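You operate a simulated robot arm through the tools that you are given. There is no shell and no other tool. Be economical: measure what you need, move in short steps, check, and stop when the job is done.

Carry out the task below with a simulated robot arm. There is one attempt and no reset: what you move stays moved.

Task
Press the white button on the cream box two times. Put two of the white caps from the right top crate of the blue stacks on the top of the steel table. Take the green job card and put it on the purple disc on the second shelf from the bottom of the green rack. Any order will do.
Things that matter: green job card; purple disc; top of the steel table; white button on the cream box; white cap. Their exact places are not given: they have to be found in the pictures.

It is judged by the outcome, as a careful person would: the job done as asked, and still so three seconds after it is handed in. It fails if anything else is knocked over, pushed out of place, dropped, spilled or broken. A push-on lid holds only when it is set on centred and level and pressed home; a screw cap is set on level and turned clockwise until tight.

Robot
A 7-joint arm with a two-finger parallel gripper on a trunk, on a base that drives. Base frame: it is fixed to the floor where the robot stands at the start and does not move with it; the origin is under the middle of the robot, x ahead of it, y to its left, z up. Readings come in mm, degrees, newtons and seconds.
With the tool pointing down near the work surface it reaches from about 480 to 940 mm from the robot's upright axis, wherever it stands. Its first joint turns from -166.0 to 166.0 degrees. Places, roughly: green job card [3750, -3750, 750]; purple disc [4000, -4000, 750]; top of the steel table [2700, 600, 800]; white button on the cream box [2500, 0, 900]; white cap [2000, -500, 500]. Payload 3.91 kg.
The TCP is the grasp point between the finger pads, 30 mm short of the fingertips. In the tool frame z runs along the fingers and y along their closing line. The gripper opens to 110 mm. The fingers are 20 mm wide and 10 mm thick; the gripper's body (48 by 112 mm) begins 55 mm behind the TCP.
Orientation is that of the tool frame in the base frame, as a unit quaternion [w, x, y, z]. With the fingers straight down and closing along the base's y, the tool's x points along the base's -x, its y along +y and its z along -z.

Tools
- The arm moves only by the tool move_arm. Its argument "series" is a list of rows, each a list of 7 numbers: the shift along the base's x, y, z in m, then the turn, a rotation vector about the base's x, y, z in rad, then the closure in counts, from 0 (fully open) to 255 (shut). In form: [[x, y, z, ax, ay, az, fingers], ...]. A call has 1 to 20 rows; each row shifts and turns the commanded pose from where the row before left it. Rows are played at 5 a second. More than 50 mm and 8.6 degrees between two rows, or a gripper value outside its range, and nothing of the call is played. A pose out of reach is approached as far as the arm can. The call stops where the force on the tool passes 40 N (or 10 N more than at its start, if that is more) or the arm is blocked; 0.2 s more then pass. Each finger travels about 72 mm/s and halts on what it meets, pressing with about 44 N; the grip force reading is that of the motor and also rises with nothing between the fingers. The clock runs only during rows and for 0.2 s after the last one: add rows that do not move to give the fingers time. It gives the time, the measured TCP pose, the force on the tool (base axes), the opening and the grip force at its end, in the units of the frame above (readings bear some noise), with the torque about the TCP (base axes, N m) and any sound that the robot's microphone picked up.
- Cameras (640 x 400 px; columns grow to the right, rows downward): "scene" is now at [260.3, 15.4, 1301.6]; the picture's right is [0.16, -0.99, 0.00], its down [-0.37, -0.06, -0.93] and it looks along [0.91, 0.15, -0.38] (base axes); focal length 257 px, centre (320, 200). "wrist" rides on the gripper at [72, 17, -103] in the tool frame; the picture's right is [-0.23, 0.97, 0.00], its down [-0.76, -0.18, -0.62] and it looks along [-0.61, -0.14, 0.78] (tool axes); focal length 222 px, centre (320, 200).
- grab_frame(camera): a new picture of that camera. The clock stands still meanwhile.
- lift_body(by): slides the trunk up (or, below 0, down) by that many mm; the arm and the scene camera ride with it, the base frame stays. It gives what a move gives, with no picture.
- steer(legs): drives the robot by 1 to 6 legs, each [ahead, left, turn to the left] in mm, mm and degrees, along the robot's own axes; the way and the turn of a leg run together, so that a leg with both is an arc; at most 1500 mm and 180 degrees a leg. The arm and the cameras ride along, it lands a little off, and it stops where it bumps. It gives what a move gives.
- turn_head(pan, tilt): turns the head with the scene camera to pan (to the left, within 86 degrees either way) and tilt (down, from -29 to 69), counted from straight ahead of the robot. It gives what a move gives.
- measure_at(camera, pixels): for up to 12 pixels [column, row] of the newest picture of that camera ("zoom" is the newest enlarged one), the place [x, y, z] in the base frame of the surface seen there, good to about 2 mm. The clock stands still meanwhile.
- zoom(camera, box): a new picture of the part [left, top, right, bottom] of that camera's present view, enlarged. The clock stands still meanwhile.
- close_job(): hands the job in; it is judged then, once.

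Work in short steps. Measure before you move; look again where a grasp or a placing could have gone wrong, and mend it. You have 110 turns and 90 pictures in all, those below and enlarged ones among them. Open the gripper and draw the arm clear of the work before you hand the job in, unless the task says otherwise.

The tools are called as a command line: name --pt "numbers of a row" for each row, then --argument value for the rest, lists and objects as JSON in quotes. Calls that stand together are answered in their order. move_arm: Moves the arm, as the interface text tells. Its arguments: {"type":"object","properties":{"series":{"type":"array"}},"required":["series"]} The other tools are called the same way: lift_body (by) slides the trunk up or down; steer (legs) drives the base; turn_head (pan, tilt) turns the head that bears the scene camera; grab_frame (camera) takes a picture; measure_at (camera, pixels) gives the place of the surface under pixels of a picture; zoom (camera, box) takes an enlarged picture of a part of a camera's view; close_job () hands the job in.

At the start:

```text
t: 0.0
tool_pos: [521.6, 191.3, 1140.3]
orientation: [-0.001, 0.0, 1.0, 0.0]
wrist_force: [-0.2, -0.1, 0.5]
ft_torque: [0.02, 0.02, -0.01]
opening: 109.8
grasp_force: 0.0
trunk travel left (down, up): [-468.0, 215.0]
robot x, y, heading: [1.8, 0.6, 0.3]
head pan, tilt: [9.3, 22.3]
```

scene: 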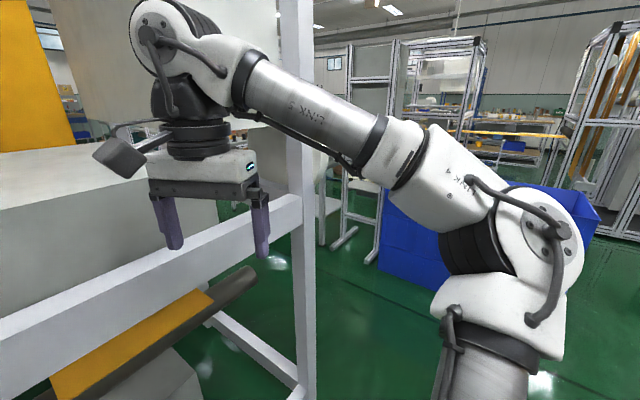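
wrist: 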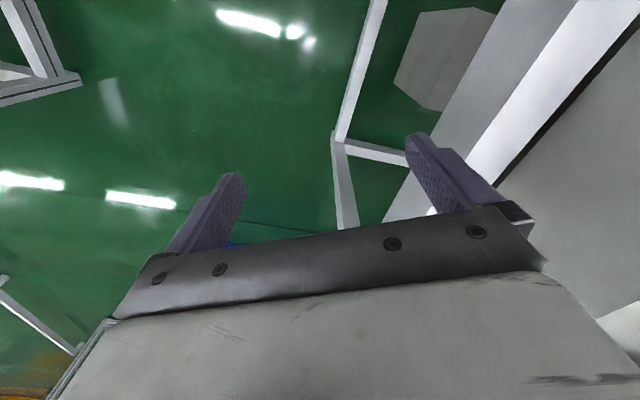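

The scene view is mostly blocked by the arm, with a frame and machine on the left and blue crates at right. I pan the head to see more.

turn_head --pan -25 --tilt 15

grab_frame --camera "scene"

turn_head --pan 40 --tilt 20

grab_frame --camera "scene"

```text
t: 1.0
tool_pos: [521.6, 192.3, 1140.1]
orientation: [0.0, 0.0, 1.0, 0.0]
wrist_force: [1.0, -0.2, -0.5]
ft_torque: [-0.01, -0.01, 0.0]
opening: 110.0
grasp_force: 0.0
trunk travel left (down, up): [-468.0, 215.0]
robot x, y, heading: [0.9, 3.2, -0.1]
head pan, tilt: [-25.0, 15.0]
```

```text
87 pictures are left
```

scene: 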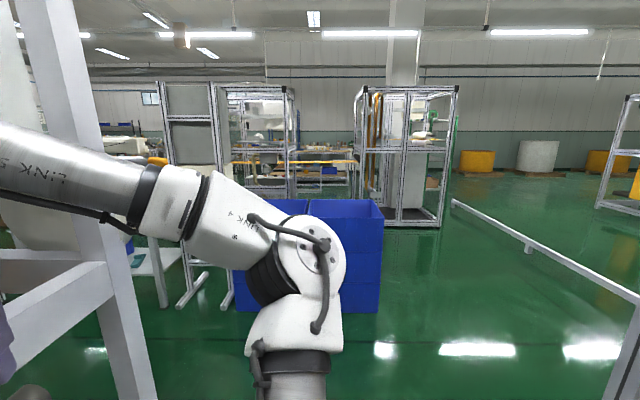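

```text
t: 2.4
tool_pos: [520.6, 193.0, 1141.2]
orientation: [0.0, 0.001, 1.0, 0.0]
wrist_force: [0.4, -0.8, -0.2]
ft_torque: [0.01, 0.0, 0.0]
opening: 110.2
grasp_force: 0.0
trunk travel left (down, up): [-468.0, 215.0]
robot x, y, heading: [1.3, -2.7, -0.3]
head pan, tilt: [40.0, 20.0]
```

```text
86 pictures are left
```

scene: 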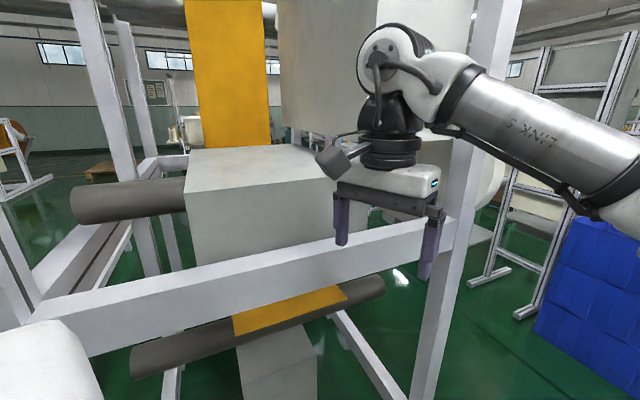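

The blue stacks sit right ahead, and a machine frame close ahead-left. I measure the frame post, crates and other pieces to plan a path.

measure_at --camera "scene" --pixels '[[432, 330], [380, 240], [600, 240], [545, 320], [475, 240], [520, 310], [480, 60], [60, 320], [200, 290]]'

turn_head --pan -10 --tilt 25

grab_frame --camera "scene"

```text
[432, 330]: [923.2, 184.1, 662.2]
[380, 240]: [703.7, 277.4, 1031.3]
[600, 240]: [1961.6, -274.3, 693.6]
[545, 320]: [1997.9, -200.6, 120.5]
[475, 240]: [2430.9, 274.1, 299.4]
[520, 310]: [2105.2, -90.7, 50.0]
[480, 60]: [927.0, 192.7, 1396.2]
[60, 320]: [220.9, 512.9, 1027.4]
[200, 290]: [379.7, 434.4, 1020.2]
```

```text
t: 3.5
tool_pos: [521.2, 192.0, 1140.1]
orientation: [0.0, 0.0, 1.0, 0.001]
wrist_force: [0.4, 0.5, -0.4]
ft_torque: [0.04, -0.03, 0.01]
opening: 110.1
grasp_force: 0.1
trunk travel left (down, up): [-468.0, 215.0]
robot x, y, heading: [1.7, 1.5, 0.0]
head pan, tilt: [-10.0, 25.0]
```

```text
85 pictures are left
```

scene: 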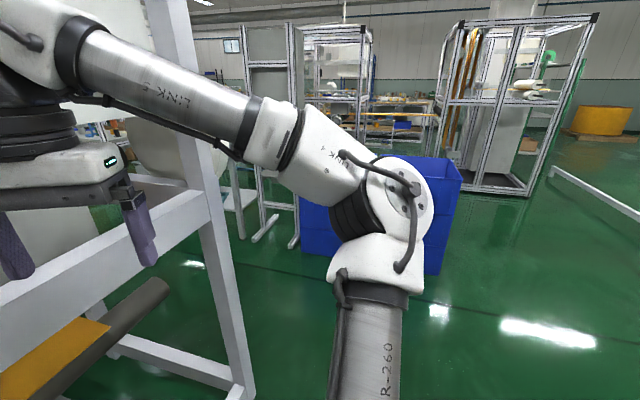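

The frame's post is at about (925,188) and the crates' front face at x≈1970, y from about -250. I strafe right, away from the frame, then drive ahead.

steer --legs '[[0, -550, 0], [900, 0, 0]]'

turn_head --pan -15 --tilt 35

grab_frame --camera "scene"

turn_head --pan 35 --tilt 25

grab_frame --camera "scene"

```text
t: 7.0
tool_pos: [525.0, -210.4, 1140.4]
orientation: [0.0, 0.006, 1.0, 0.0]
wrist_force: [-1.4, -0.1, -0.7]
ft_torque: [-0.03, 0.03, 0.02]
opening: 109.8
grasp_force: 0.0
trunk travel left (down, up): [-468.0, 215.0]
robot x, y, heading: [0.9, -396.8, -0.6]
head pan, tilt: [-10.0, 25.0]
stopped in leg 1: the robot was blocked; the commanded pose is now the measured one
```

```text
t: 7.7
tool_pos: [524.5, -210.4, 1141.3]
orientation: [0.0, 0.007, 1.0, 0.0]
wrist_force: [-0.3, -0.8, 0.1]
ft_torque: [-0.03, -0.03, 0.03]
opening: 110.1
grasp_force: 0.0
trunk travel left (down, up): [-468.0, 215.0]
robot x, y, heading: [3.0, -390.9, -0.6]
head pan, tilt: [-15.0, 35.0]
```

```text
84 pictures are left
```

scene: 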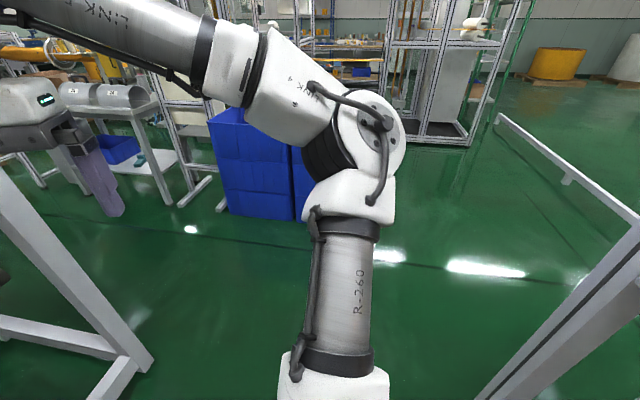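

```text
t: 8.9
tool_pos: [524.4, -210.7, 1141.7]
orientation: [0.0, 0.007, 1.0, 0.001]
wrist_force: [0.0, 0.0, 0.6]
ft_torque: [0.01, -0.03, -0.02]
opening: 110.3
grasp_force: 0.1
trunk travel left (down, up): [-468.0, 215.0]
robot x, y, heading: [-1.3, -393.6, -0.8]
head pan, tilt: [35.0, 25.0]
```

```text
83 pictures are left
```

scene: 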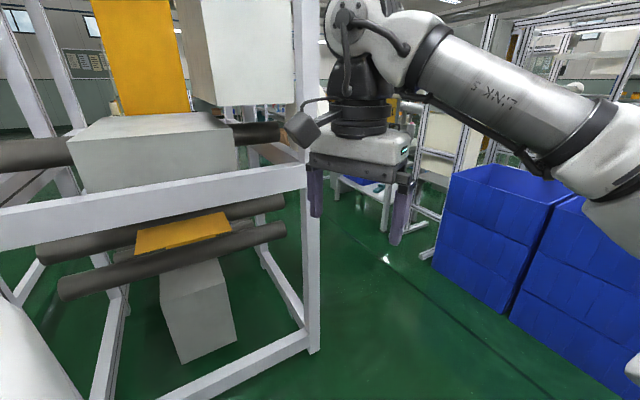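

The base was blocked on the right at y≈-395. I look to the right before driving on.

turn_head --pan -65 --tilt 40

grab_frame --camera "scene"

measure_at --camera "scene" --pixels '[[150, 100], [200, 200], [200, 300], [300, 250], [400, 250], [500, 300], [100, 200], [60, 300]]'

```text
t: 10.7
tool_pos: [524.3, -210.2, 1140.4]
orientation: [0.001, 0.006, 1.0, -0.001]
wrist_force: [0.1, -0.4, 0.2]
ft_torque: [0.02, 0.0, 0.04]
opening: 110.1
grasp_force: 0.0
trunk travel left (down, up): [-468.0, 215.0]
robot x, y, heading: [2.3, -396.0, -0.8]
head pan, tilt: [-65.0, 40.0]
```

```text
82 pictures are left
```

scene: 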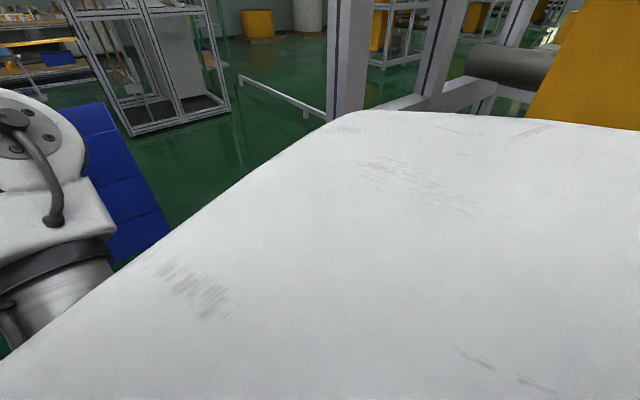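

```text
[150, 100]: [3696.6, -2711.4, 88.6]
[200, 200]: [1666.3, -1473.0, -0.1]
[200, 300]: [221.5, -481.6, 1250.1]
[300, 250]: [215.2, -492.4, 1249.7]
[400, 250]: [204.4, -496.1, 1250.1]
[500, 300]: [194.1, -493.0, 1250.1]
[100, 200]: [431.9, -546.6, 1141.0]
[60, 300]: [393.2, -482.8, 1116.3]
```

The right-hand post belongs to another machine; the floor straight ahead is clear. I shift slightly left and drive ahead.

steer --legs '[[0, 60, 0], [800, 0, 0.8]]'

turn_head --pan 20 --tilt 30

grab_frame --camera "scene"

grab_frame --camera "wrist"

```text
t: 15.7
tool_pos: [1324.8, -164.1, 1140.8]
orientation: [0.0, 0.009, 1.0, 0.0]
wrist_force: [0.1, -0.3, 0.6]
ft_torque: [0.01, -0.02, 0.0]
opening: 109.8
grasp_force: 0.1
trunk travel left (down, up): [-468.0, 215.0]
robot x, y, heading: [798.7, -348.1, -0.9]
head pan, tilt: [-65.0, 40.0]
```

```text
t: 17.3
tool_pos: [1324.2, -165.0, 1140.8]
orientation: [0.0, 0.01, 1.0, 0.0]
wrist_force: [-0.3, 0.3, 0.5]
ft_torque: [0.0, -0.01, 0.02]
opening: 110.1
grasp_force: 0.0
trunk travel left (down, up): [-468.0, 215.0]
robot x, y, heading: [797.2, -346.9, -0.9]
head pan, tilt: [20.0, 30.0]
```

```text
81 pictures are left
```

scene: 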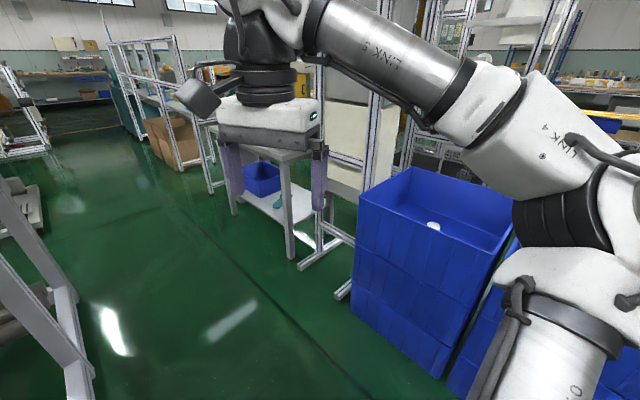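

```text
80 pictures are left
```

wrist: 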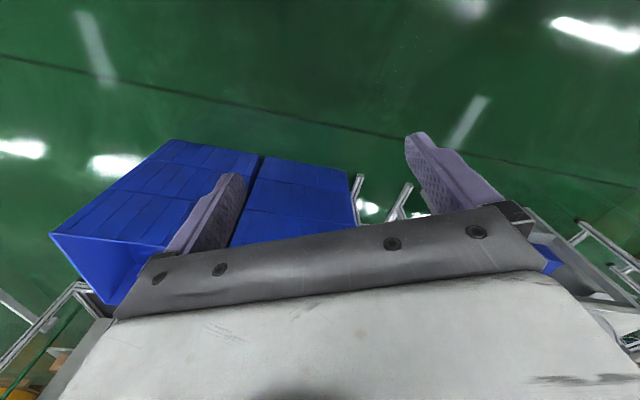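

The left top crate holds a cap at (434,226); the right one is hidden behind the arm. I measure crate corners and the steel table.

measure_at --camera "scene" --pixels '[[360, 200], [408, 168], [500, 253], [434, 224], [512, 212], [510, 275], [430, 235], [270, 150], [290, 157], [270, 205], [355, 130], [340, 294]]'

turn_head --pan -30 --tilt 35

grab_frame --camera "scene"

```text
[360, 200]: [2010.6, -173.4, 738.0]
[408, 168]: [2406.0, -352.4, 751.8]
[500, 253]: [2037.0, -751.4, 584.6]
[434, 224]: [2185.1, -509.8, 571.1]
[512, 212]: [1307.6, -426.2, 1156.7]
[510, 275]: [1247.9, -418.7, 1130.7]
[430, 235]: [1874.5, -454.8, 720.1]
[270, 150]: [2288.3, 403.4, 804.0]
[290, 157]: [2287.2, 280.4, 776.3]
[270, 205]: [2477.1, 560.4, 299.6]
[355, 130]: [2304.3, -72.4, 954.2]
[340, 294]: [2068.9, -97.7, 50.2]
```

```text
t: 18.4
tool_pos: [1323.6, -163.9, 1141.3]
orientation: [0.0, 0.009, 1.0, -0.001]
wrist_force: [-0.8, -0.1, 0.2]
ft_torque: [-0.02, -0.01, -0.05]
opening: 110.1
grasp_force: 0.0
trunk travel left (down, up): [-468.0, 215.0]
robot x, y, heading: [799.0, -346.7, -0.9]
head pan, tilt: [-30.0, 35.0]
```

```text
79 pictures are left
```

scene: 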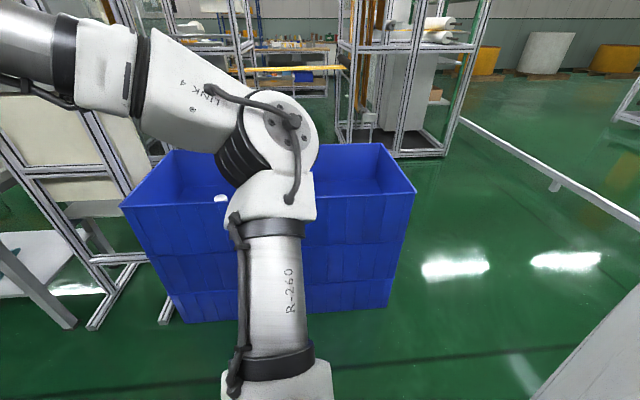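

The crates' top is rotated about 24° from the base axes. I measure the corners and gap in this view.

measure_at --camera "scene" --pixels '[[413, 194], [380, 146], [122, 206], [176, 150], [330, 206], [220, 198], [350, 185], [400, 300], [560, 185], [460, 130], [200, 222], [345, 195]]'

```text
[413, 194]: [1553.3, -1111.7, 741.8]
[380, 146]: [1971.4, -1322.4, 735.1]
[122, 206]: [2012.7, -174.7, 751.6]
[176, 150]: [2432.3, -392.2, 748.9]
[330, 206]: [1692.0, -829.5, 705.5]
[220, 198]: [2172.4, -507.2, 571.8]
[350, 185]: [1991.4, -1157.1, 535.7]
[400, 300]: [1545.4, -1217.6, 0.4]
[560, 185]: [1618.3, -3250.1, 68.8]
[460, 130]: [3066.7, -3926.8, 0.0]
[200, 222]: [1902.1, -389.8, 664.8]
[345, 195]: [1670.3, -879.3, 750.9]
```

Rim z≈750, floor ≈535, crates' depth direction about heading -26.5°; the right crate's centre is about (1874,-980). I drive to about (1246,-672) facing it and raise the trunk for a view into the crate.

steer --legs '[[440, 0, 0], [0, -320, 0], [0, 0, -25.5]]'

lift_body --by 150

turn_head --pan 0 --tilt 55

grab_frame --camera "scene"

grab_frame --camera "wrist"

```text
t: 25.1
tool_pos: [1786.4, -741.8, 1141.1]
orientation: [0.0, 0.233, 0.972, 0.0]
wrist_force: [-1.1, 0.7, -0.1]
ft_torque: [0.0, -0.01, 0.01]
opening: 109.9
grasp_force: 0.1
trunk travel left (down, up): [-468.0, 215.0]
robot x, y, heading: [1237.8, -675.8, -26.8]
head pan, tilt: [-30.0, 35.0]
```

```text
t: 26.9
tool_pos: [1786.3, -740.9, 1291.3]
orientation: [0.0, 0.233, 0.972, 0.0]
wrist_force: [0.9, 0.1, 0.3]
ft_torque: [-0.01, -0.03, 0.02]
opening: 110.1
grasp_force: 0.0
trunk travel left (down, up): [-618.0, 65.0]
robot x, y, heading: [1238.6, -674.6, -26.9]
head pan, tilt: [-30.0, 35.0]
```

```text
t: 27.9
tool_pos: [1787.4, -742.1, 1291.8]
orientation: [0.0, 0.233, 0.972, 0.0]
wrist_force: [-0.1, 1.2, 0.4]
ft_torque: [0.0, 0.01, 0.01]
opening: 110.1
grasp_force: 0.1
trunk travel left (down, up): [-618.0, 65.0]
robot x, y, heading: [1236.6, -678.5, -26.9]
head pan, tilt: [0.0, 55.0]
```

```text
78 pictures are left
```

scene: 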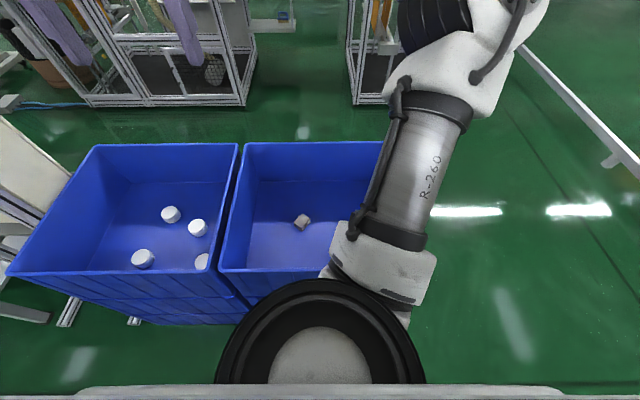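

```text
77 pictures are left
```

wrist: 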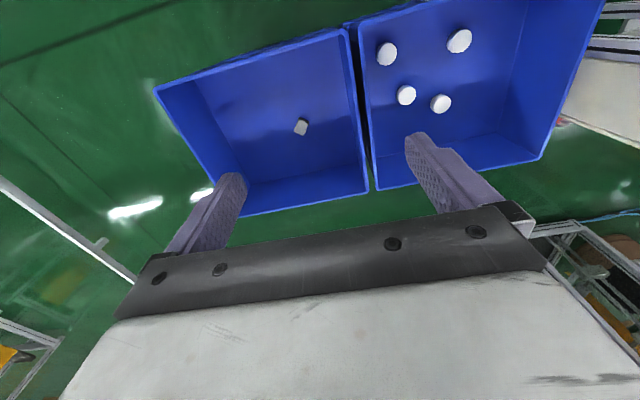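

The right-hand crate seen from here holds only a grey-brown cube; four white caps lie in the other, which matches the hinted place (2000,-500). I enlarge and measure them, and verify there are no caps in the other crate.

zoom --camera "wrist" --box '[140, 0, 620, 220]'

measure_at --camera "wrist" --pixels '[[386, 52], [459, 38], [405, 93], [440, 102], [300, 127], [420, 60], [480, 90], [265, 205], [375, 185], [365, 170], [250, 90], [346, 32]]'

measure_at --camera "scene" --pixels '[[169, 212], [198, 226], [142, 257], [201, 261], [240, 146], [94, 146], [8, 270], [222, 268], [302, 222]]'

```text
1.33 times, centred on (380, 110) of wrist
```

zoom: 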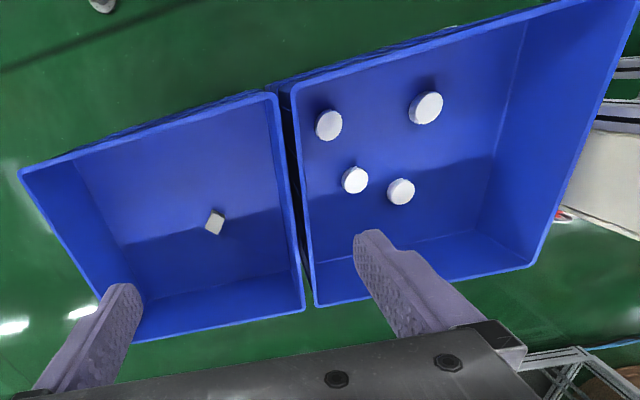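

```text
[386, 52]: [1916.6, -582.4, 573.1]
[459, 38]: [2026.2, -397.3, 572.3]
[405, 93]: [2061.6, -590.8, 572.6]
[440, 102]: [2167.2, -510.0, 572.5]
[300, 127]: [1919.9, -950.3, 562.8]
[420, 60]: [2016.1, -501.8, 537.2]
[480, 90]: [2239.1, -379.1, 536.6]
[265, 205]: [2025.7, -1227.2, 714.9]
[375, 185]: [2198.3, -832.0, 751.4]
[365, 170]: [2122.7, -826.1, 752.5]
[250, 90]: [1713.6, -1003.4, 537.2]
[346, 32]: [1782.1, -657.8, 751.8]
```

```text
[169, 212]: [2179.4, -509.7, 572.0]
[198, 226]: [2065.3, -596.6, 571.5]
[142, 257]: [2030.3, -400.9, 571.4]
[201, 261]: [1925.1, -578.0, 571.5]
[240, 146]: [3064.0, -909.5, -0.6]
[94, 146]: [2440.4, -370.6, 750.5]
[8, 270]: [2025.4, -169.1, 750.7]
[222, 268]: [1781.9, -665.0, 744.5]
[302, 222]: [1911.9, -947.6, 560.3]
```

Caps' tops are at z≈572, floor 537, e.g. (2065,-595) and (2180,-510). I strafe left about 450 to stand in front of that crate.

steer --legs '[[0, 450, 0]]'

turn_head --pan 30 --tilt 25

grab_frame --camera "scene"

grab_frame --camera "wrist"

```text
t: 31.9
tool_pos: [1991.3, -338.8, 1291.6]
orientation: [0.0, 0.233, 0.972, 0.0]
wrist_force: [0.2, 0.5, 0.0]
ft_torque: [0.02, -0.02, 0.01]
opening: 110.0
grasp_force: 0.1
trunk travel left (down, up): [-618.0, 65.0]
robot x, y, heading: [1440.2, -270.5, -26.8]
head pan, tilt: [0.0, 55.0]
```

```text
t: 32.9
tool_pos: [1992.7, -338.4, 1290.7]
orientation: [0.0, 0.234, 0.972, -0.001]
wrist_force: [0.3, 0.9, -0.4]
ft_torque: [0.01, -0.01, -0.02]
opening: 109.8
grasp_force: 0.0
trunk travel left (down, up): [-618.0, 65.0]
robot x, y, heading: [1441.6, -271.8, -27.1]
head pan, tilt: [30.0, 25.0]
```

```text
75 pictures are left
```

scene: 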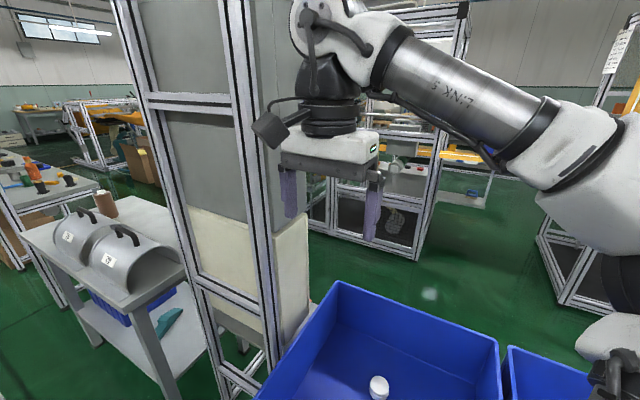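

```text
74 pictures are left
```

wrist: 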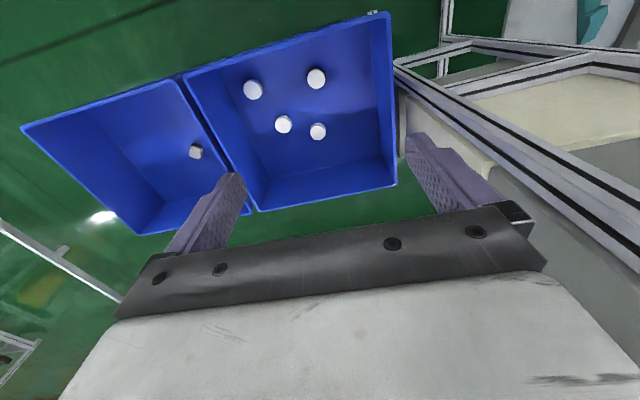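

The caps are centred in the crate and the frame with cream panel stands to its left. I shift the tool over the cap at (2065,-595), away from the frame, then lower the trunk.

move_arm --pt "0.012 -0.043 0 0 0 0 0" --pt "0.012 -0.043 0 0 0 0 0" --pt "0.012 -0.043 0 0 0 0 0" --pt "0.012 -0.043 0 0 0 0 0" --pt "0.012 -0.043 0 0 0 0 0" --pt "0.012 -0.042 0 0 0 0 0" --pt "0 0 0 0 0 0 0"

lift_body --by -450

grab_frame --camera "wrist"

grab_frame --camera "scene"

```text
t: 34.5
tool_pos: [2066.7, -595.3, 1281.8]
orientation: [0.002, 0.234, 0.972, 0.001]
wrist_force: [-0.1, 0.1, -0.2]
ft_torque: [-0.02, -0.01, 0.0]
opening: 109.9
grasp_force: 0.1
out of reach, approached as far as the arm can: row 3, 5
trunk travel left (down, up): [-618.0, 65.0]
robot x, y, heading: [1441.6, -271.8, -27.3]
head pan, tilt: [30.0, 25.0]
```

```text
refused: -450 is not a number from -400 to 400
```

```text
73 pictures are left
```

wrist: 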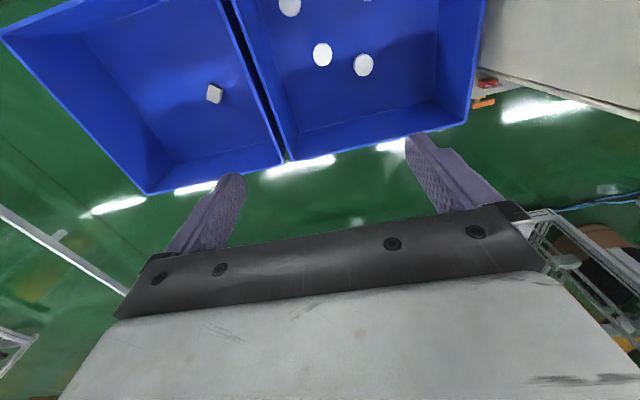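

```text
72 pictures are left
```

scene: 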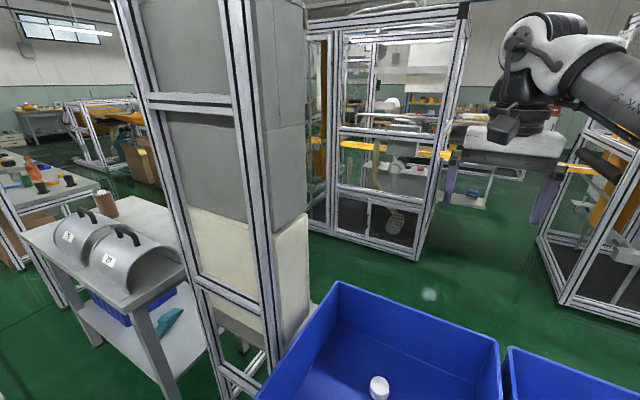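

Tool is over the cap. I lower the trunk 400 (within the limit) and tilt the head down toward the crate.

lift_body --by -400

turn_head --pan 10 --tilt 30

grab_frame --camera "scene"

grab_frame --camera "wrist"

```text
t: 38.3
tool_pos: [2066.1, -594.6, 881.0]
orientation: [0.002, 0.233, 0.972, 0.001]
wrist_force: [-0.4, -0.6, 0.3]
ft_torque: [-0.01, 0.0, -0.01]
opening: 109.9
grasp_force: 0.1
trunk travel left (down, up): [-218.0, 465.0]
robot x, y, heading: [1442.1, -267.7, -26.8]
head pan, tilt: [30.0, 25.0]
```

```text
t: 39.1
tool_pos: [2065.2, -594.5, 881.1]
orientation: [0.002, 0.233, 0.972, 0.001]
wrist_force: [-0.2, -0.5, -0.8]
ft_torque: [-0.03, 0.01, -0.02]
opening: 110.1
grasp_force: 0.0
trunk travel left (down, up): [-218.0, 465.0]
robot x, y, heading: [1440.0, -272.5, -26.9]
head pan, tilt: [10.0, 30.0]
```

```text
71 pictures are left
```

scene: 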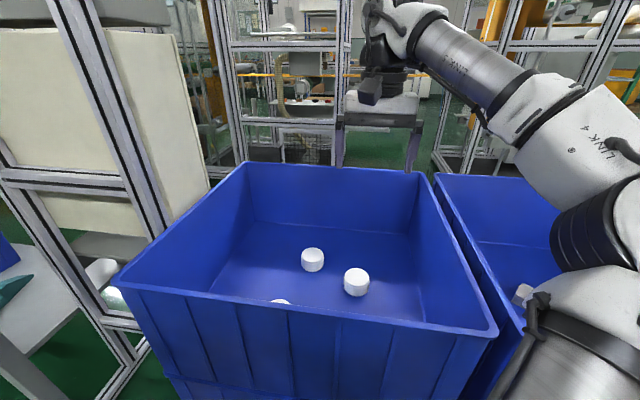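

```text
70 pictures are left
```

wrist: 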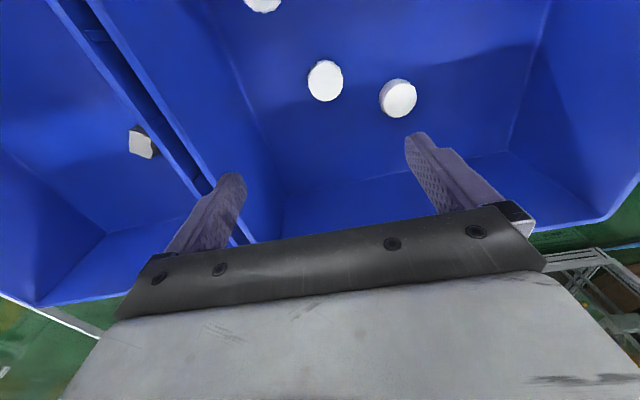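

Two caps are visible at (325,81) and (398,98) in the wrist view. I measure them for precise centring.

measure_at --camera "wrist" --pixels '[[325, 81], [308, 80], [342, 81], [325, 62], [325, 100], [398, 97], [381, 98], [415, 97], [360, 130]]'

```text
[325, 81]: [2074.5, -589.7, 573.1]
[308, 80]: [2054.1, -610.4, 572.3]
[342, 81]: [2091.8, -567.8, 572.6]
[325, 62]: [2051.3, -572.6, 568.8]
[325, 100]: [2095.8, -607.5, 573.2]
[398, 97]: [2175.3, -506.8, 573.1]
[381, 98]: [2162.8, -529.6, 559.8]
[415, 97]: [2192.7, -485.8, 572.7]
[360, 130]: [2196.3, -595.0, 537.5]
```

Cap A's centre is (2073,-589), diameter ≈57. I descend to z≈572.

move_arm --pt "0.008 0.005 -0.03 0 0 0 0" --pt "0 0 -0.04 0 0 0 0" --pt "0 0 -0.04 0 0 0 0" --pt "0 0 -0.04 0 0 0 0" --pt "0 0 -0.04 0 0 0 0" --pt "0 0 -0.04 0 0 0 0" --pt "0 0 -0.04 0 0 0 0" --pt "0 0 -0.02 0 0 0 0" --pt "0 0 -0.01 0 0 0 0" --pt "0 0 0 0 0 0 0"

grab_frame --camera "wrist"

```text
t: 41.5
tool_pos: [2080.9, -582.5, 644.3]
orientation: [0.046, 0.219, 0.972, -0.067]
wrist_force: [-0.2, 0.0, -1.2]
ft_torque: [0.02, 0.0, 0.0]
opening: 110.0
grasp_force: 0.0
trunk travel left (down, up): [-218.0, 465.0]
robot x, y, heading: [1437.5, -269.6, -26.5]
head pan, tilt: [10.0, 30.0]
stopped in row 10: the arm was blocked; the commanded pose is now the measured one
```

```text
69 pictures are left
```

wrist: 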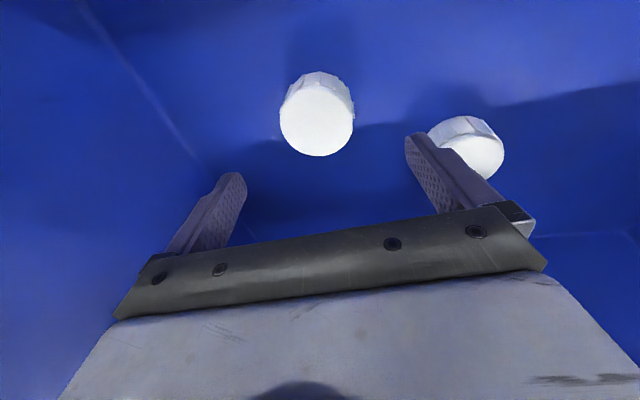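

The arm stopped at z=644, tilted; something (perhaps the arm's own limit or a link against a rim) blocks it. I look with the scene camera.

grab_frame --camera "scene"

```text
68 pictures are left
```

scene: 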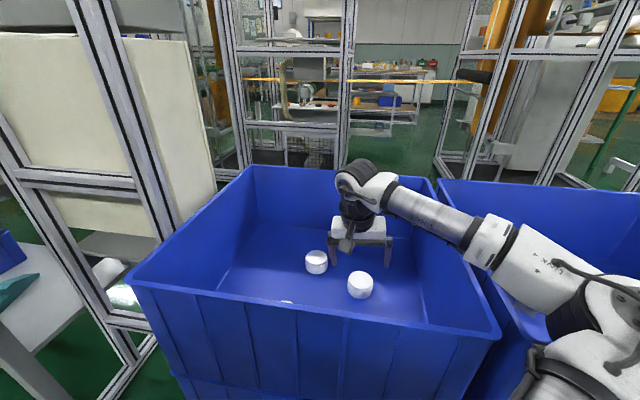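

The forearm seems to lean on the right rim at (470,240) because the shoulder is low. I rise, level the tool, and raise the trunk so the forearm comes in steeper.

move_arm --pt "0 0 0.04 0 0 0 0" --pt "0 0 0.04 0.05 0.019 -0.009 0" --pt "0 0 0.04 0.05 0.019 -0.009 0" --pt "-0.008 -0.006 0.04 0.052 0.02 -0.009 0" --pt "0 0 0.04 0 0 0 0" --pt "0 0 0.04 0 0 0 0" --pt "0 0 0 0 0 0 0"

lift_body --by 300

move_arm --pt "0 0 -0.04 0 0 0 0" --pt "0 0 -0.04 0 0 0 0" --pt "0 0 -0.04 0 0 0 0" --pt "0 0 -0.04 0 0 0 0" --pt "0 0 -0.04 0 0 0 0" --pt "0 0 -0.04 0 0 0 0" --pt "0 0 -0.04 0 0 0 0" --pt "0 0 -0.04 0 0 0 0" --pt "0 0 0 0 0 0 0"

grab_frame --camera "scene"

```text
t: 43.1
tool_pos: [2074.2, -592.5, 861.1]
orientation: [-0.014, 0.234, 0.972, 0.017]
wrist_force: [0.1, 0.1, -0.9]
ft_torque: [-0.01, 0.01, -0.03]
opening: 109.9
grasp_force: 0.1
trunk travel left (down, up): [-218.0, 465.0]
robot x, y, heading: [1440.8, -269.5, -26.6]
head pan, tilt: [10.0, 30.0]
```

```text
t: 46.1
tool_pos: [2073.3, -592.5, 1160.8]
orientation: [-0.014, 0.233, 0.972, 0.018]
wrist_force: [-1.8, 0.4, -0.4]
ft_torque: [-0.01, -0.03, -0.04]
opening: 110.1
grasp_force: 0.0
trunk travel left (down, up): [-518.0, 165.0]
robot x, y, heading: [1442.1, -268.3, -26.5]
head pan, tilt: [10.0, 30.0]
```

```text
t: 48.1
tool_pos: [2077.0, -594.4, 838.2]
orientation: [-0.013, 0.234, 0.972, 0.018]
wrist_force: [0.4, -0.1, 0.4]
ft_torque: [0.0, -0.02, 0.01]
opening: 109.9
grasp_force: 0.1
trunk travel left (down, up): [-518.0, 165.0]
robot x, y, heading: [1440.2, -271.6, -26.7]
head pan, tilt: [10.0, 30.0]
```

```text
67 pictures are left
```

scene: 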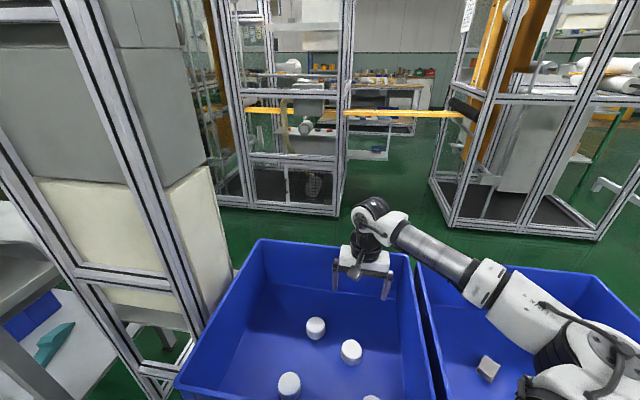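

Forearm runs to the right over the other crate. I measure its height near the rim.

measure_at --camera "scene" --pixels '[[415, 235], [445, 262], [485, 295], [530, 310], [590, 355], [375, 210], [600, 375]]'

```text
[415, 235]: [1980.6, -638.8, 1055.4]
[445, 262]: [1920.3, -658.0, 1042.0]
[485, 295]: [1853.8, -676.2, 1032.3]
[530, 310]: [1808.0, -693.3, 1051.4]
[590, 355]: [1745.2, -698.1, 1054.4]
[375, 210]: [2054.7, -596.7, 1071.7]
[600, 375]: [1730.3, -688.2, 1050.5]
```

The forearm is about level at z≈1050, so it would meet the 750 rim at full descent. I raise the trunk another 160, then go down in arm steps and check the forearm slope.

lift_body --by 160

move_arm --pt "0 0 -0.04 -0.04 -0.015 0 0" --pt "0 0 -0.04 0 0 0 0" --pt "0 0 -0.04 0 0 0 0" --pt "0 0 -0.04 0 0 0 0" --pt "0 0 -0.04 0 0 0 0" --pt "-0.004 0.005 -0.04 0 0 0 0" --pt "0 0 -0.04 0 0 0 0" --pt "0 0 -0.02 0 0 0 0" --pt "0 0 0 0 0 0 0"

grab_frame --camera "scene"

```text
t: 49.9
tool_pos: [2076.1, -593.8, 998.3]
orientation: [-0.013, 0.233, 0.972, 0.017]
wrist_force: [-0.1, -0.2, -0.1]
ft_torque: [0.05, 0.03, 0.0]
opening: 110.1
grasp_force: 0.0
trunk travel left (down, up): [-678.0, 5.0]
robot x, y, heading: [1440.2, -271.7, -26.5]
head pan, tilt: [10.0, 30.0]
```

```text
t: 51.9
tool_pos: [2073.0, -588.8, 699.3]
orientation: [-0.002, 0.235, 0.972, -0.001]
wrist_force: [0.1, -0.8, 0.2]
ft_torque: [-0.03, -0.01, 0.0]
opening: 110.0
grasp_force: 0.2
trunk travel left (down, up): [-678.0, 5.0]
robot x, y, heading: [1445.2, -273.2, -26.5]
head pan, tilt: [10.0, 30.0]
```

```text
66 pictures are left
```

scene: 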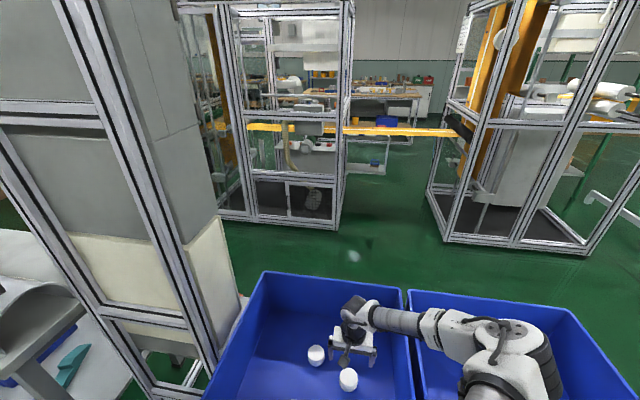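

turn_head --pan -5 --tilt 55

grab_frame --camera "scene"

measure_at --camera "scene" --pixels '[[400, 165], [430, 175], [460, 180], [380, 160], [480, 200]]'

```text
t: 52.8
tool_pos: [2072.5, -588.9, 700.3]
orientation: [-0.002, 0.234, 0.972, -0.001]
wrist_force: [1.1, -1.0, 0.7]
ft_torque: [0.0, 0.02, -0.02]
opening: 110.2
grasp_force: 0.1
trunk travel left (down, up): [-678.0, 5.0]
robot x, y, heading: [1441.9, -271.3, -26.5]
head pan, tilt: [-5.0, 55.0]
```

```text
65 pictures are left
```

scene: 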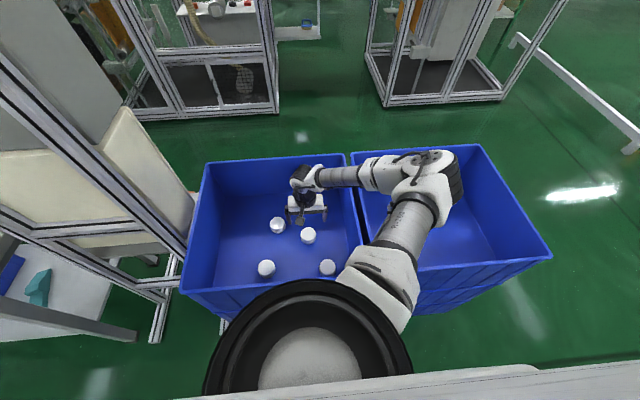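

```text
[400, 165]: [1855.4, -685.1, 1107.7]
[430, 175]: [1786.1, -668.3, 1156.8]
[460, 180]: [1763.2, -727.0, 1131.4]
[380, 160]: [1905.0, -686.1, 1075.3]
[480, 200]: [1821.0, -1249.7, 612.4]
```

The forearm now slopes up well above the rims. I go down the remaining 128 to z≈571 and close on the cap.

move_arm --pt "0 0 -0.04 0 0 0 0" --pt "0 0 -0.04 0 0 0 0" --pt "0 0 -0.03 0 0 0 0" --pt "0 0 -0.018 0 0 0 0" --pt "0 0 0 0 0 0 0"

grab_frame --camera "wrist"

```text
t: 54.0
tool_pos: [2072.7, -587.8, 570.8]
orientation: [-0.002, 0.234, 0.972, 0.001]
wrist_force: [-0.6, 0.5, -0.6]
ft_torque: [-0.02, 0.05, -0.01]
opening: 110.0
grasp_force: 0.0
trunk travel left (down, up): [-678.0, 5.0]
robot x, y, heading: [1443.5, -271.6, -26.3]
head pan, tilt: [-5.0, 55.0]
```

```text
64 pictures are left
```

wrist: 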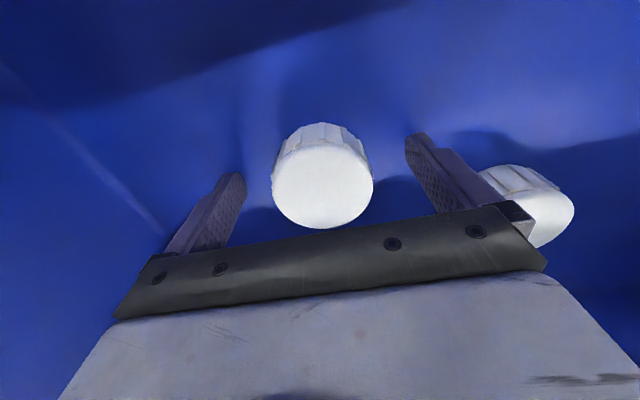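

The cap lies between the fingers. I close and give the fingers time.

move_arm --pt "0 0 0 0 0 0 150" --pt "0 0 0 0 0 0 200" --pt "0 0 0 0 0 0 200" --pt "0 0 0 0 0 0 200" --pt "0 0 0.03 0 0 0 200" --pt "0 0 0.03 0 0 0 200"

grab_frame --camera "wrist"

```text
t: 55.4
tool_pos: [2073.1, -589.4, 632.4]
orientation: [-0.002, 0.234, 0.972, 0.0]
wrist_force: [0.2, 0.0, -1.2]
ft_torque: [0.02, 0.0, 0.02]
opening: 57.0
grasp_force: 44.2
trunk travel left (down, up): [-678.0, 5.0]
robot x, y, heading: [1440.6, -268.9, -26.5]
head pan, tilt: [-5.0, 55.0]
```

```text
63 pictures are left
```

wrist: 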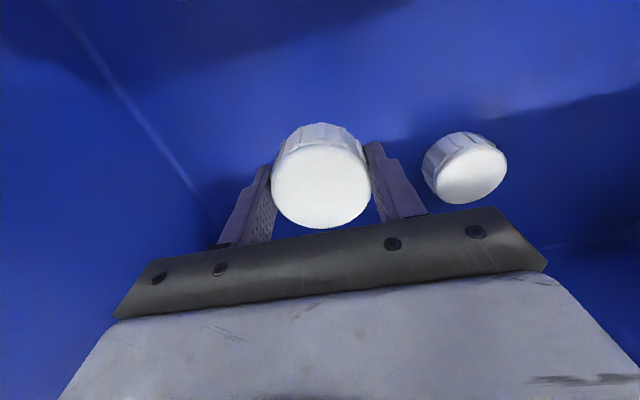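

The cap is held (opening 57, lifted with the tool). I raise it to z≈1030 and look left to the table and cream box.

move_arm --pt "0 0 0.04 0 0 0 200" --pt "0 0 0.04 0 0 0 200" --pt "0 0 0.04 0 0 0 200" --pt "0 0 0.04 0 0 0 200" --pt "0 0 0.04 0 0 0 200" --pt "0 0 0.04 0 0 0 200" --pt "0 0 0.04 0 0 0 200" --pt "0 0 0.04 0 0 0 200" --pt "0 0 0.04 0 0 0 200" --pt "0 0 0.04 0 0 0 200" --pt "0 0 0 0 0 0 200"

turn_head --pan 50 --tilt 32

grab_frame --camera "scene"

```text
t: 57.8
tool_pos: [2072.5, -588.8, 1031.1]
orientation: [-0.002, 0.233, 0.973, -0.001]
wrist_force: [0.2, 0.2, 1.3]
ft_torque: [0.01, 0.0, -0.02]
opening: 57.1
grasp_force: 43.9
trunk travel left (down, up): [-678.0, 5.0]
robot x, y, heading: [1439.7, -271.3, -26.4]
head pan, tilt: [-5.0, 55.0]
```

```text
t: 59.1
tool_pos: [2071.1, -590.2, 1031.1]
orientation: [-0.002, 0.234, 0.972, 0.0]
wrist_force: [0.2, -0.4, -0.5]
ft_torque: [-0.01, 0.02, -0.01]
opening: 57.2
grasp_force: 44.1
trunk travel left (down, up): [-678.0, 5.0]
robot x, y, heading: [1441.0, -269.9, -26.6]
head pan, tilt: [50.0, 32.0]
```

```text
62 pictures are left
```

scene: 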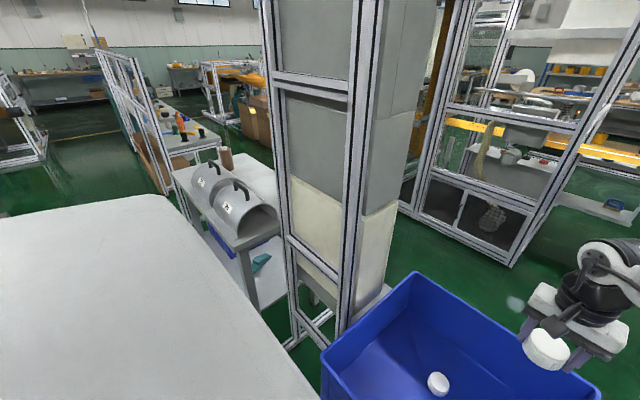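

I enlarge the cream block and the table to find the button and free table space.

zoom --camera "scene" --box '[270, 150, 430, 310]'

zoom --camera "scene" --box '[140, 130, 300, 290]'

measure_at --camera "scene" --pixels '[[320, 220], [380, 250], [391, 210], [362, 220], [292, 180], [335, 290], [185, 180], [237, 245], [277, 225], [255, 165], [227, 155], [250, 290]]'

```text
2.50 times, centred on (350, 230) of scene
```

zoom: 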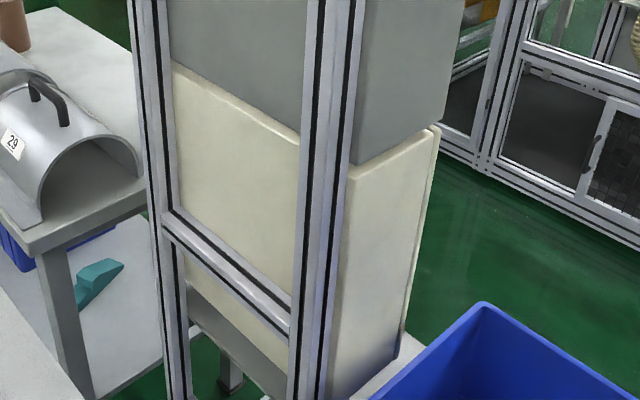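

```text
2.50 times, centred on (220, 210) of scene
```

zoom: 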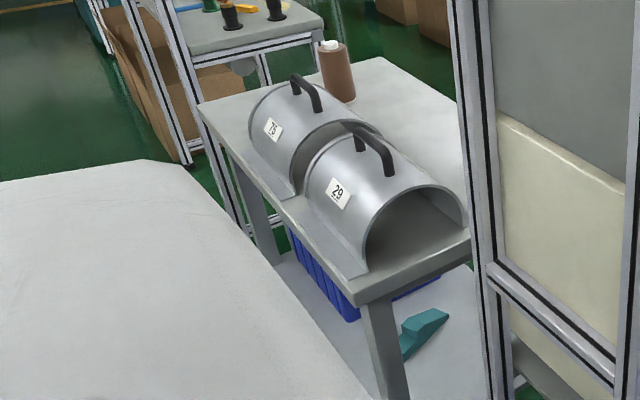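

```text
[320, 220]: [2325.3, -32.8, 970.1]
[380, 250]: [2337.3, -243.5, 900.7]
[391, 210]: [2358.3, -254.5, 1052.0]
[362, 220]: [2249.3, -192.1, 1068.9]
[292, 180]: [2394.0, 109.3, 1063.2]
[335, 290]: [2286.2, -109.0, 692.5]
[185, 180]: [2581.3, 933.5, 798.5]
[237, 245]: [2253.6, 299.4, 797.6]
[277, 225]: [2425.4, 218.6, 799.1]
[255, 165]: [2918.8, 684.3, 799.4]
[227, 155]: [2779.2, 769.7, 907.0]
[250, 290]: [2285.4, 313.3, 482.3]
```

The cream box's panel faces away (toward +x), so the "right" crate is as seen from that side, which confirms the choice. I must drive around; I look at the floor beyond the crates.

turn_head --pan 0 --tilt 35

grab_frame --camera "scene"

measure_at --camera "scene" --pixels '[[335, 205], [270, 205], [200, 205], [445, 225], [590, 235], [560, 215], [400, 100], [385, 170], [500, 300], [620, 200]]'

```text
t: 60.2
tool_pos: [2070.6, -589.3, 1029.4]
orientation: [-0.002, 0.233, 0.972, -0.001]
wrist_force: [-0.1, 0.8, 0.4]
ft_torque: [0.01, -0.01, 0.02]
opening: 57.1
grasp_force: 43.4
trunk travel left (down, up): [-678.0, 5.0]
robot x, y, heading: [1442.6, -270.4, -26.4]
head pan, tilt: [0.0, 35.0]
```

```text
59 pictures are left
```

scene: 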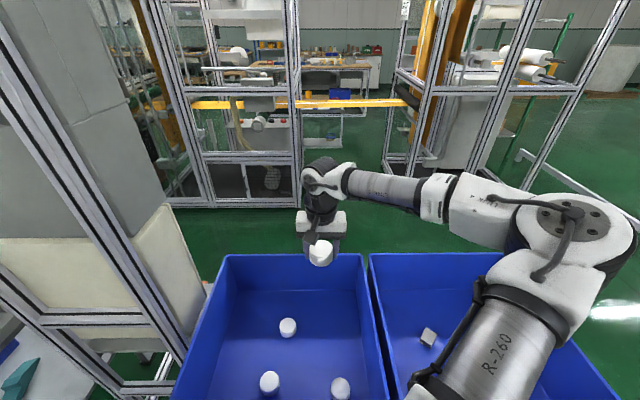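

```text
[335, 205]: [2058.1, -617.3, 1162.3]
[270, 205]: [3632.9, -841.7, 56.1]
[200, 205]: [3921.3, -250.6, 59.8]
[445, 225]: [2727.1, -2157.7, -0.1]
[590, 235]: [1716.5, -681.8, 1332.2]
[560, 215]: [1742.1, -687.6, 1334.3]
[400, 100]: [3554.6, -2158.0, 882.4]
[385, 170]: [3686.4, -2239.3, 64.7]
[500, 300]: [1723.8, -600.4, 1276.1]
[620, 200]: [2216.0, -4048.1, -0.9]
```

The aisle behind the crates is about 1280 wide to the next rack. I look right to check room for going around the crates.

turn_head --pan -70 --tilt 35

grab_frame --camera "scene"

measure_at --camera "scene" --pixels '[[300, 60], [340, 110], [420, 60], [250, 30], [200, 200], [280, 120], [400, 100], [500, 60]]'

```text
t: 61.7
tool_pos: [2072.3, -589.2, 1031.2]
orientation: [-0.002, 0.234, 0.972, -0.001]
wrist_force: [0.1, 0.9, 0.3]
ft_torque: [0.01, -0.03, -0.01]
opening: 57.3
grasp_force: 44.3
trunk travel left (down, up): [-678.0, 5.0]
robot x, y, heading: [1439.2, -272.5, -26.4]
head pan, tilt: [-70.0, 35.0]
```

```text
58 pictures are left
```

scene: 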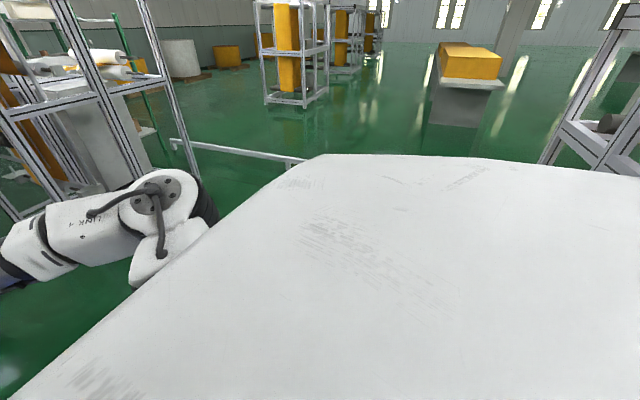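

```text
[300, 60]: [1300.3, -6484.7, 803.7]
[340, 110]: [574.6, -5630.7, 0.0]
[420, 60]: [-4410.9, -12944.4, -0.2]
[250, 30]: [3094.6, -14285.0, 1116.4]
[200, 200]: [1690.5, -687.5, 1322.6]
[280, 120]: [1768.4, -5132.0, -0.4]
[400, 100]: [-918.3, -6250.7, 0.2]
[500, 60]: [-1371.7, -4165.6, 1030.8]
```

The right side looks open with the rail far off. I strafe right part way, then re-check the machine on that side.

steer --legs '[[0, -560, 0]]'

turn_head --pan -86 --tilt 25

grab_frame --camera "scene"

measure_at --camera "scene" --pixels '[[420, 120], [460, 150], [500, 150], [540, 150], [580, 150], [620, 150], [580, 50], [620, 50], [500, 50], [540, 50], [460, 50]]'

```text
t: 66.5
tool_pos: [1823.9, -1088.4, 1030.3]
orientation: [-0.002, 0.232, 0.973, 0.0]
wrist_force: [0.1, 0.0, 0.5]
ft_torque: [0.03, -0.04, -0.01]
opening: 57.3
grasp_force: 43.9
trunk travel left (down, up): [-678.0, 5.0]
robot x, y, heading: [1188.5, -772.3, -26.5]
head pan, tilt: [-70.0, 35.0]
```

```text
t: 67.3
tool_pos: [1824.5, -1088.8, 1030.6]
orientation: [-0.002, 0.231, 0.973, 0.0]
wrist_force: [0.1, -0.3, -0.6]
ft_torque: [-0.03, 0.04, -0.02]
opening: 57.2
grasp_force: 44.6
trunk travel left (down, up): [-678.0, 5.0]
robot x, y, heading: [1193.2, -773.5, -26.3]
head pan, tilt: [-85.9, 25.0]
```

```text
57 pictures are left
```

scene: 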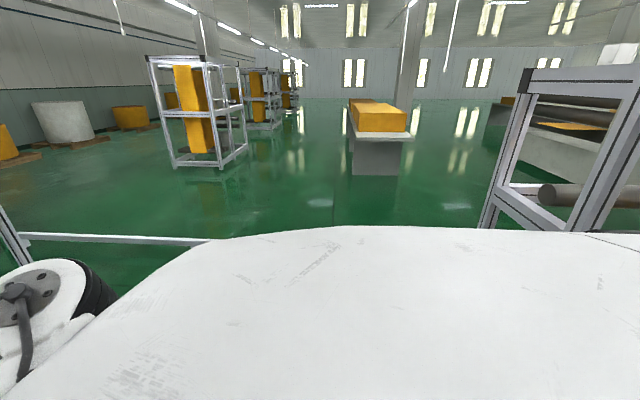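

```text
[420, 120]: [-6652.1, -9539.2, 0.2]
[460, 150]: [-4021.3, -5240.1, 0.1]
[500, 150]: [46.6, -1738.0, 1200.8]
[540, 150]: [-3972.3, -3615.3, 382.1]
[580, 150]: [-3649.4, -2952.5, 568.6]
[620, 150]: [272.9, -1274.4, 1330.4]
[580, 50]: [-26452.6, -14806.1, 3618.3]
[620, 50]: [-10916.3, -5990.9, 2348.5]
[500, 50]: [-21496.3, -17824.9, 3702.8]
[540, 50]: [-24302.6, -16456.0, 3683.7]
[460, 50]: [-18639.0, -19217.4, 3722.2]
```

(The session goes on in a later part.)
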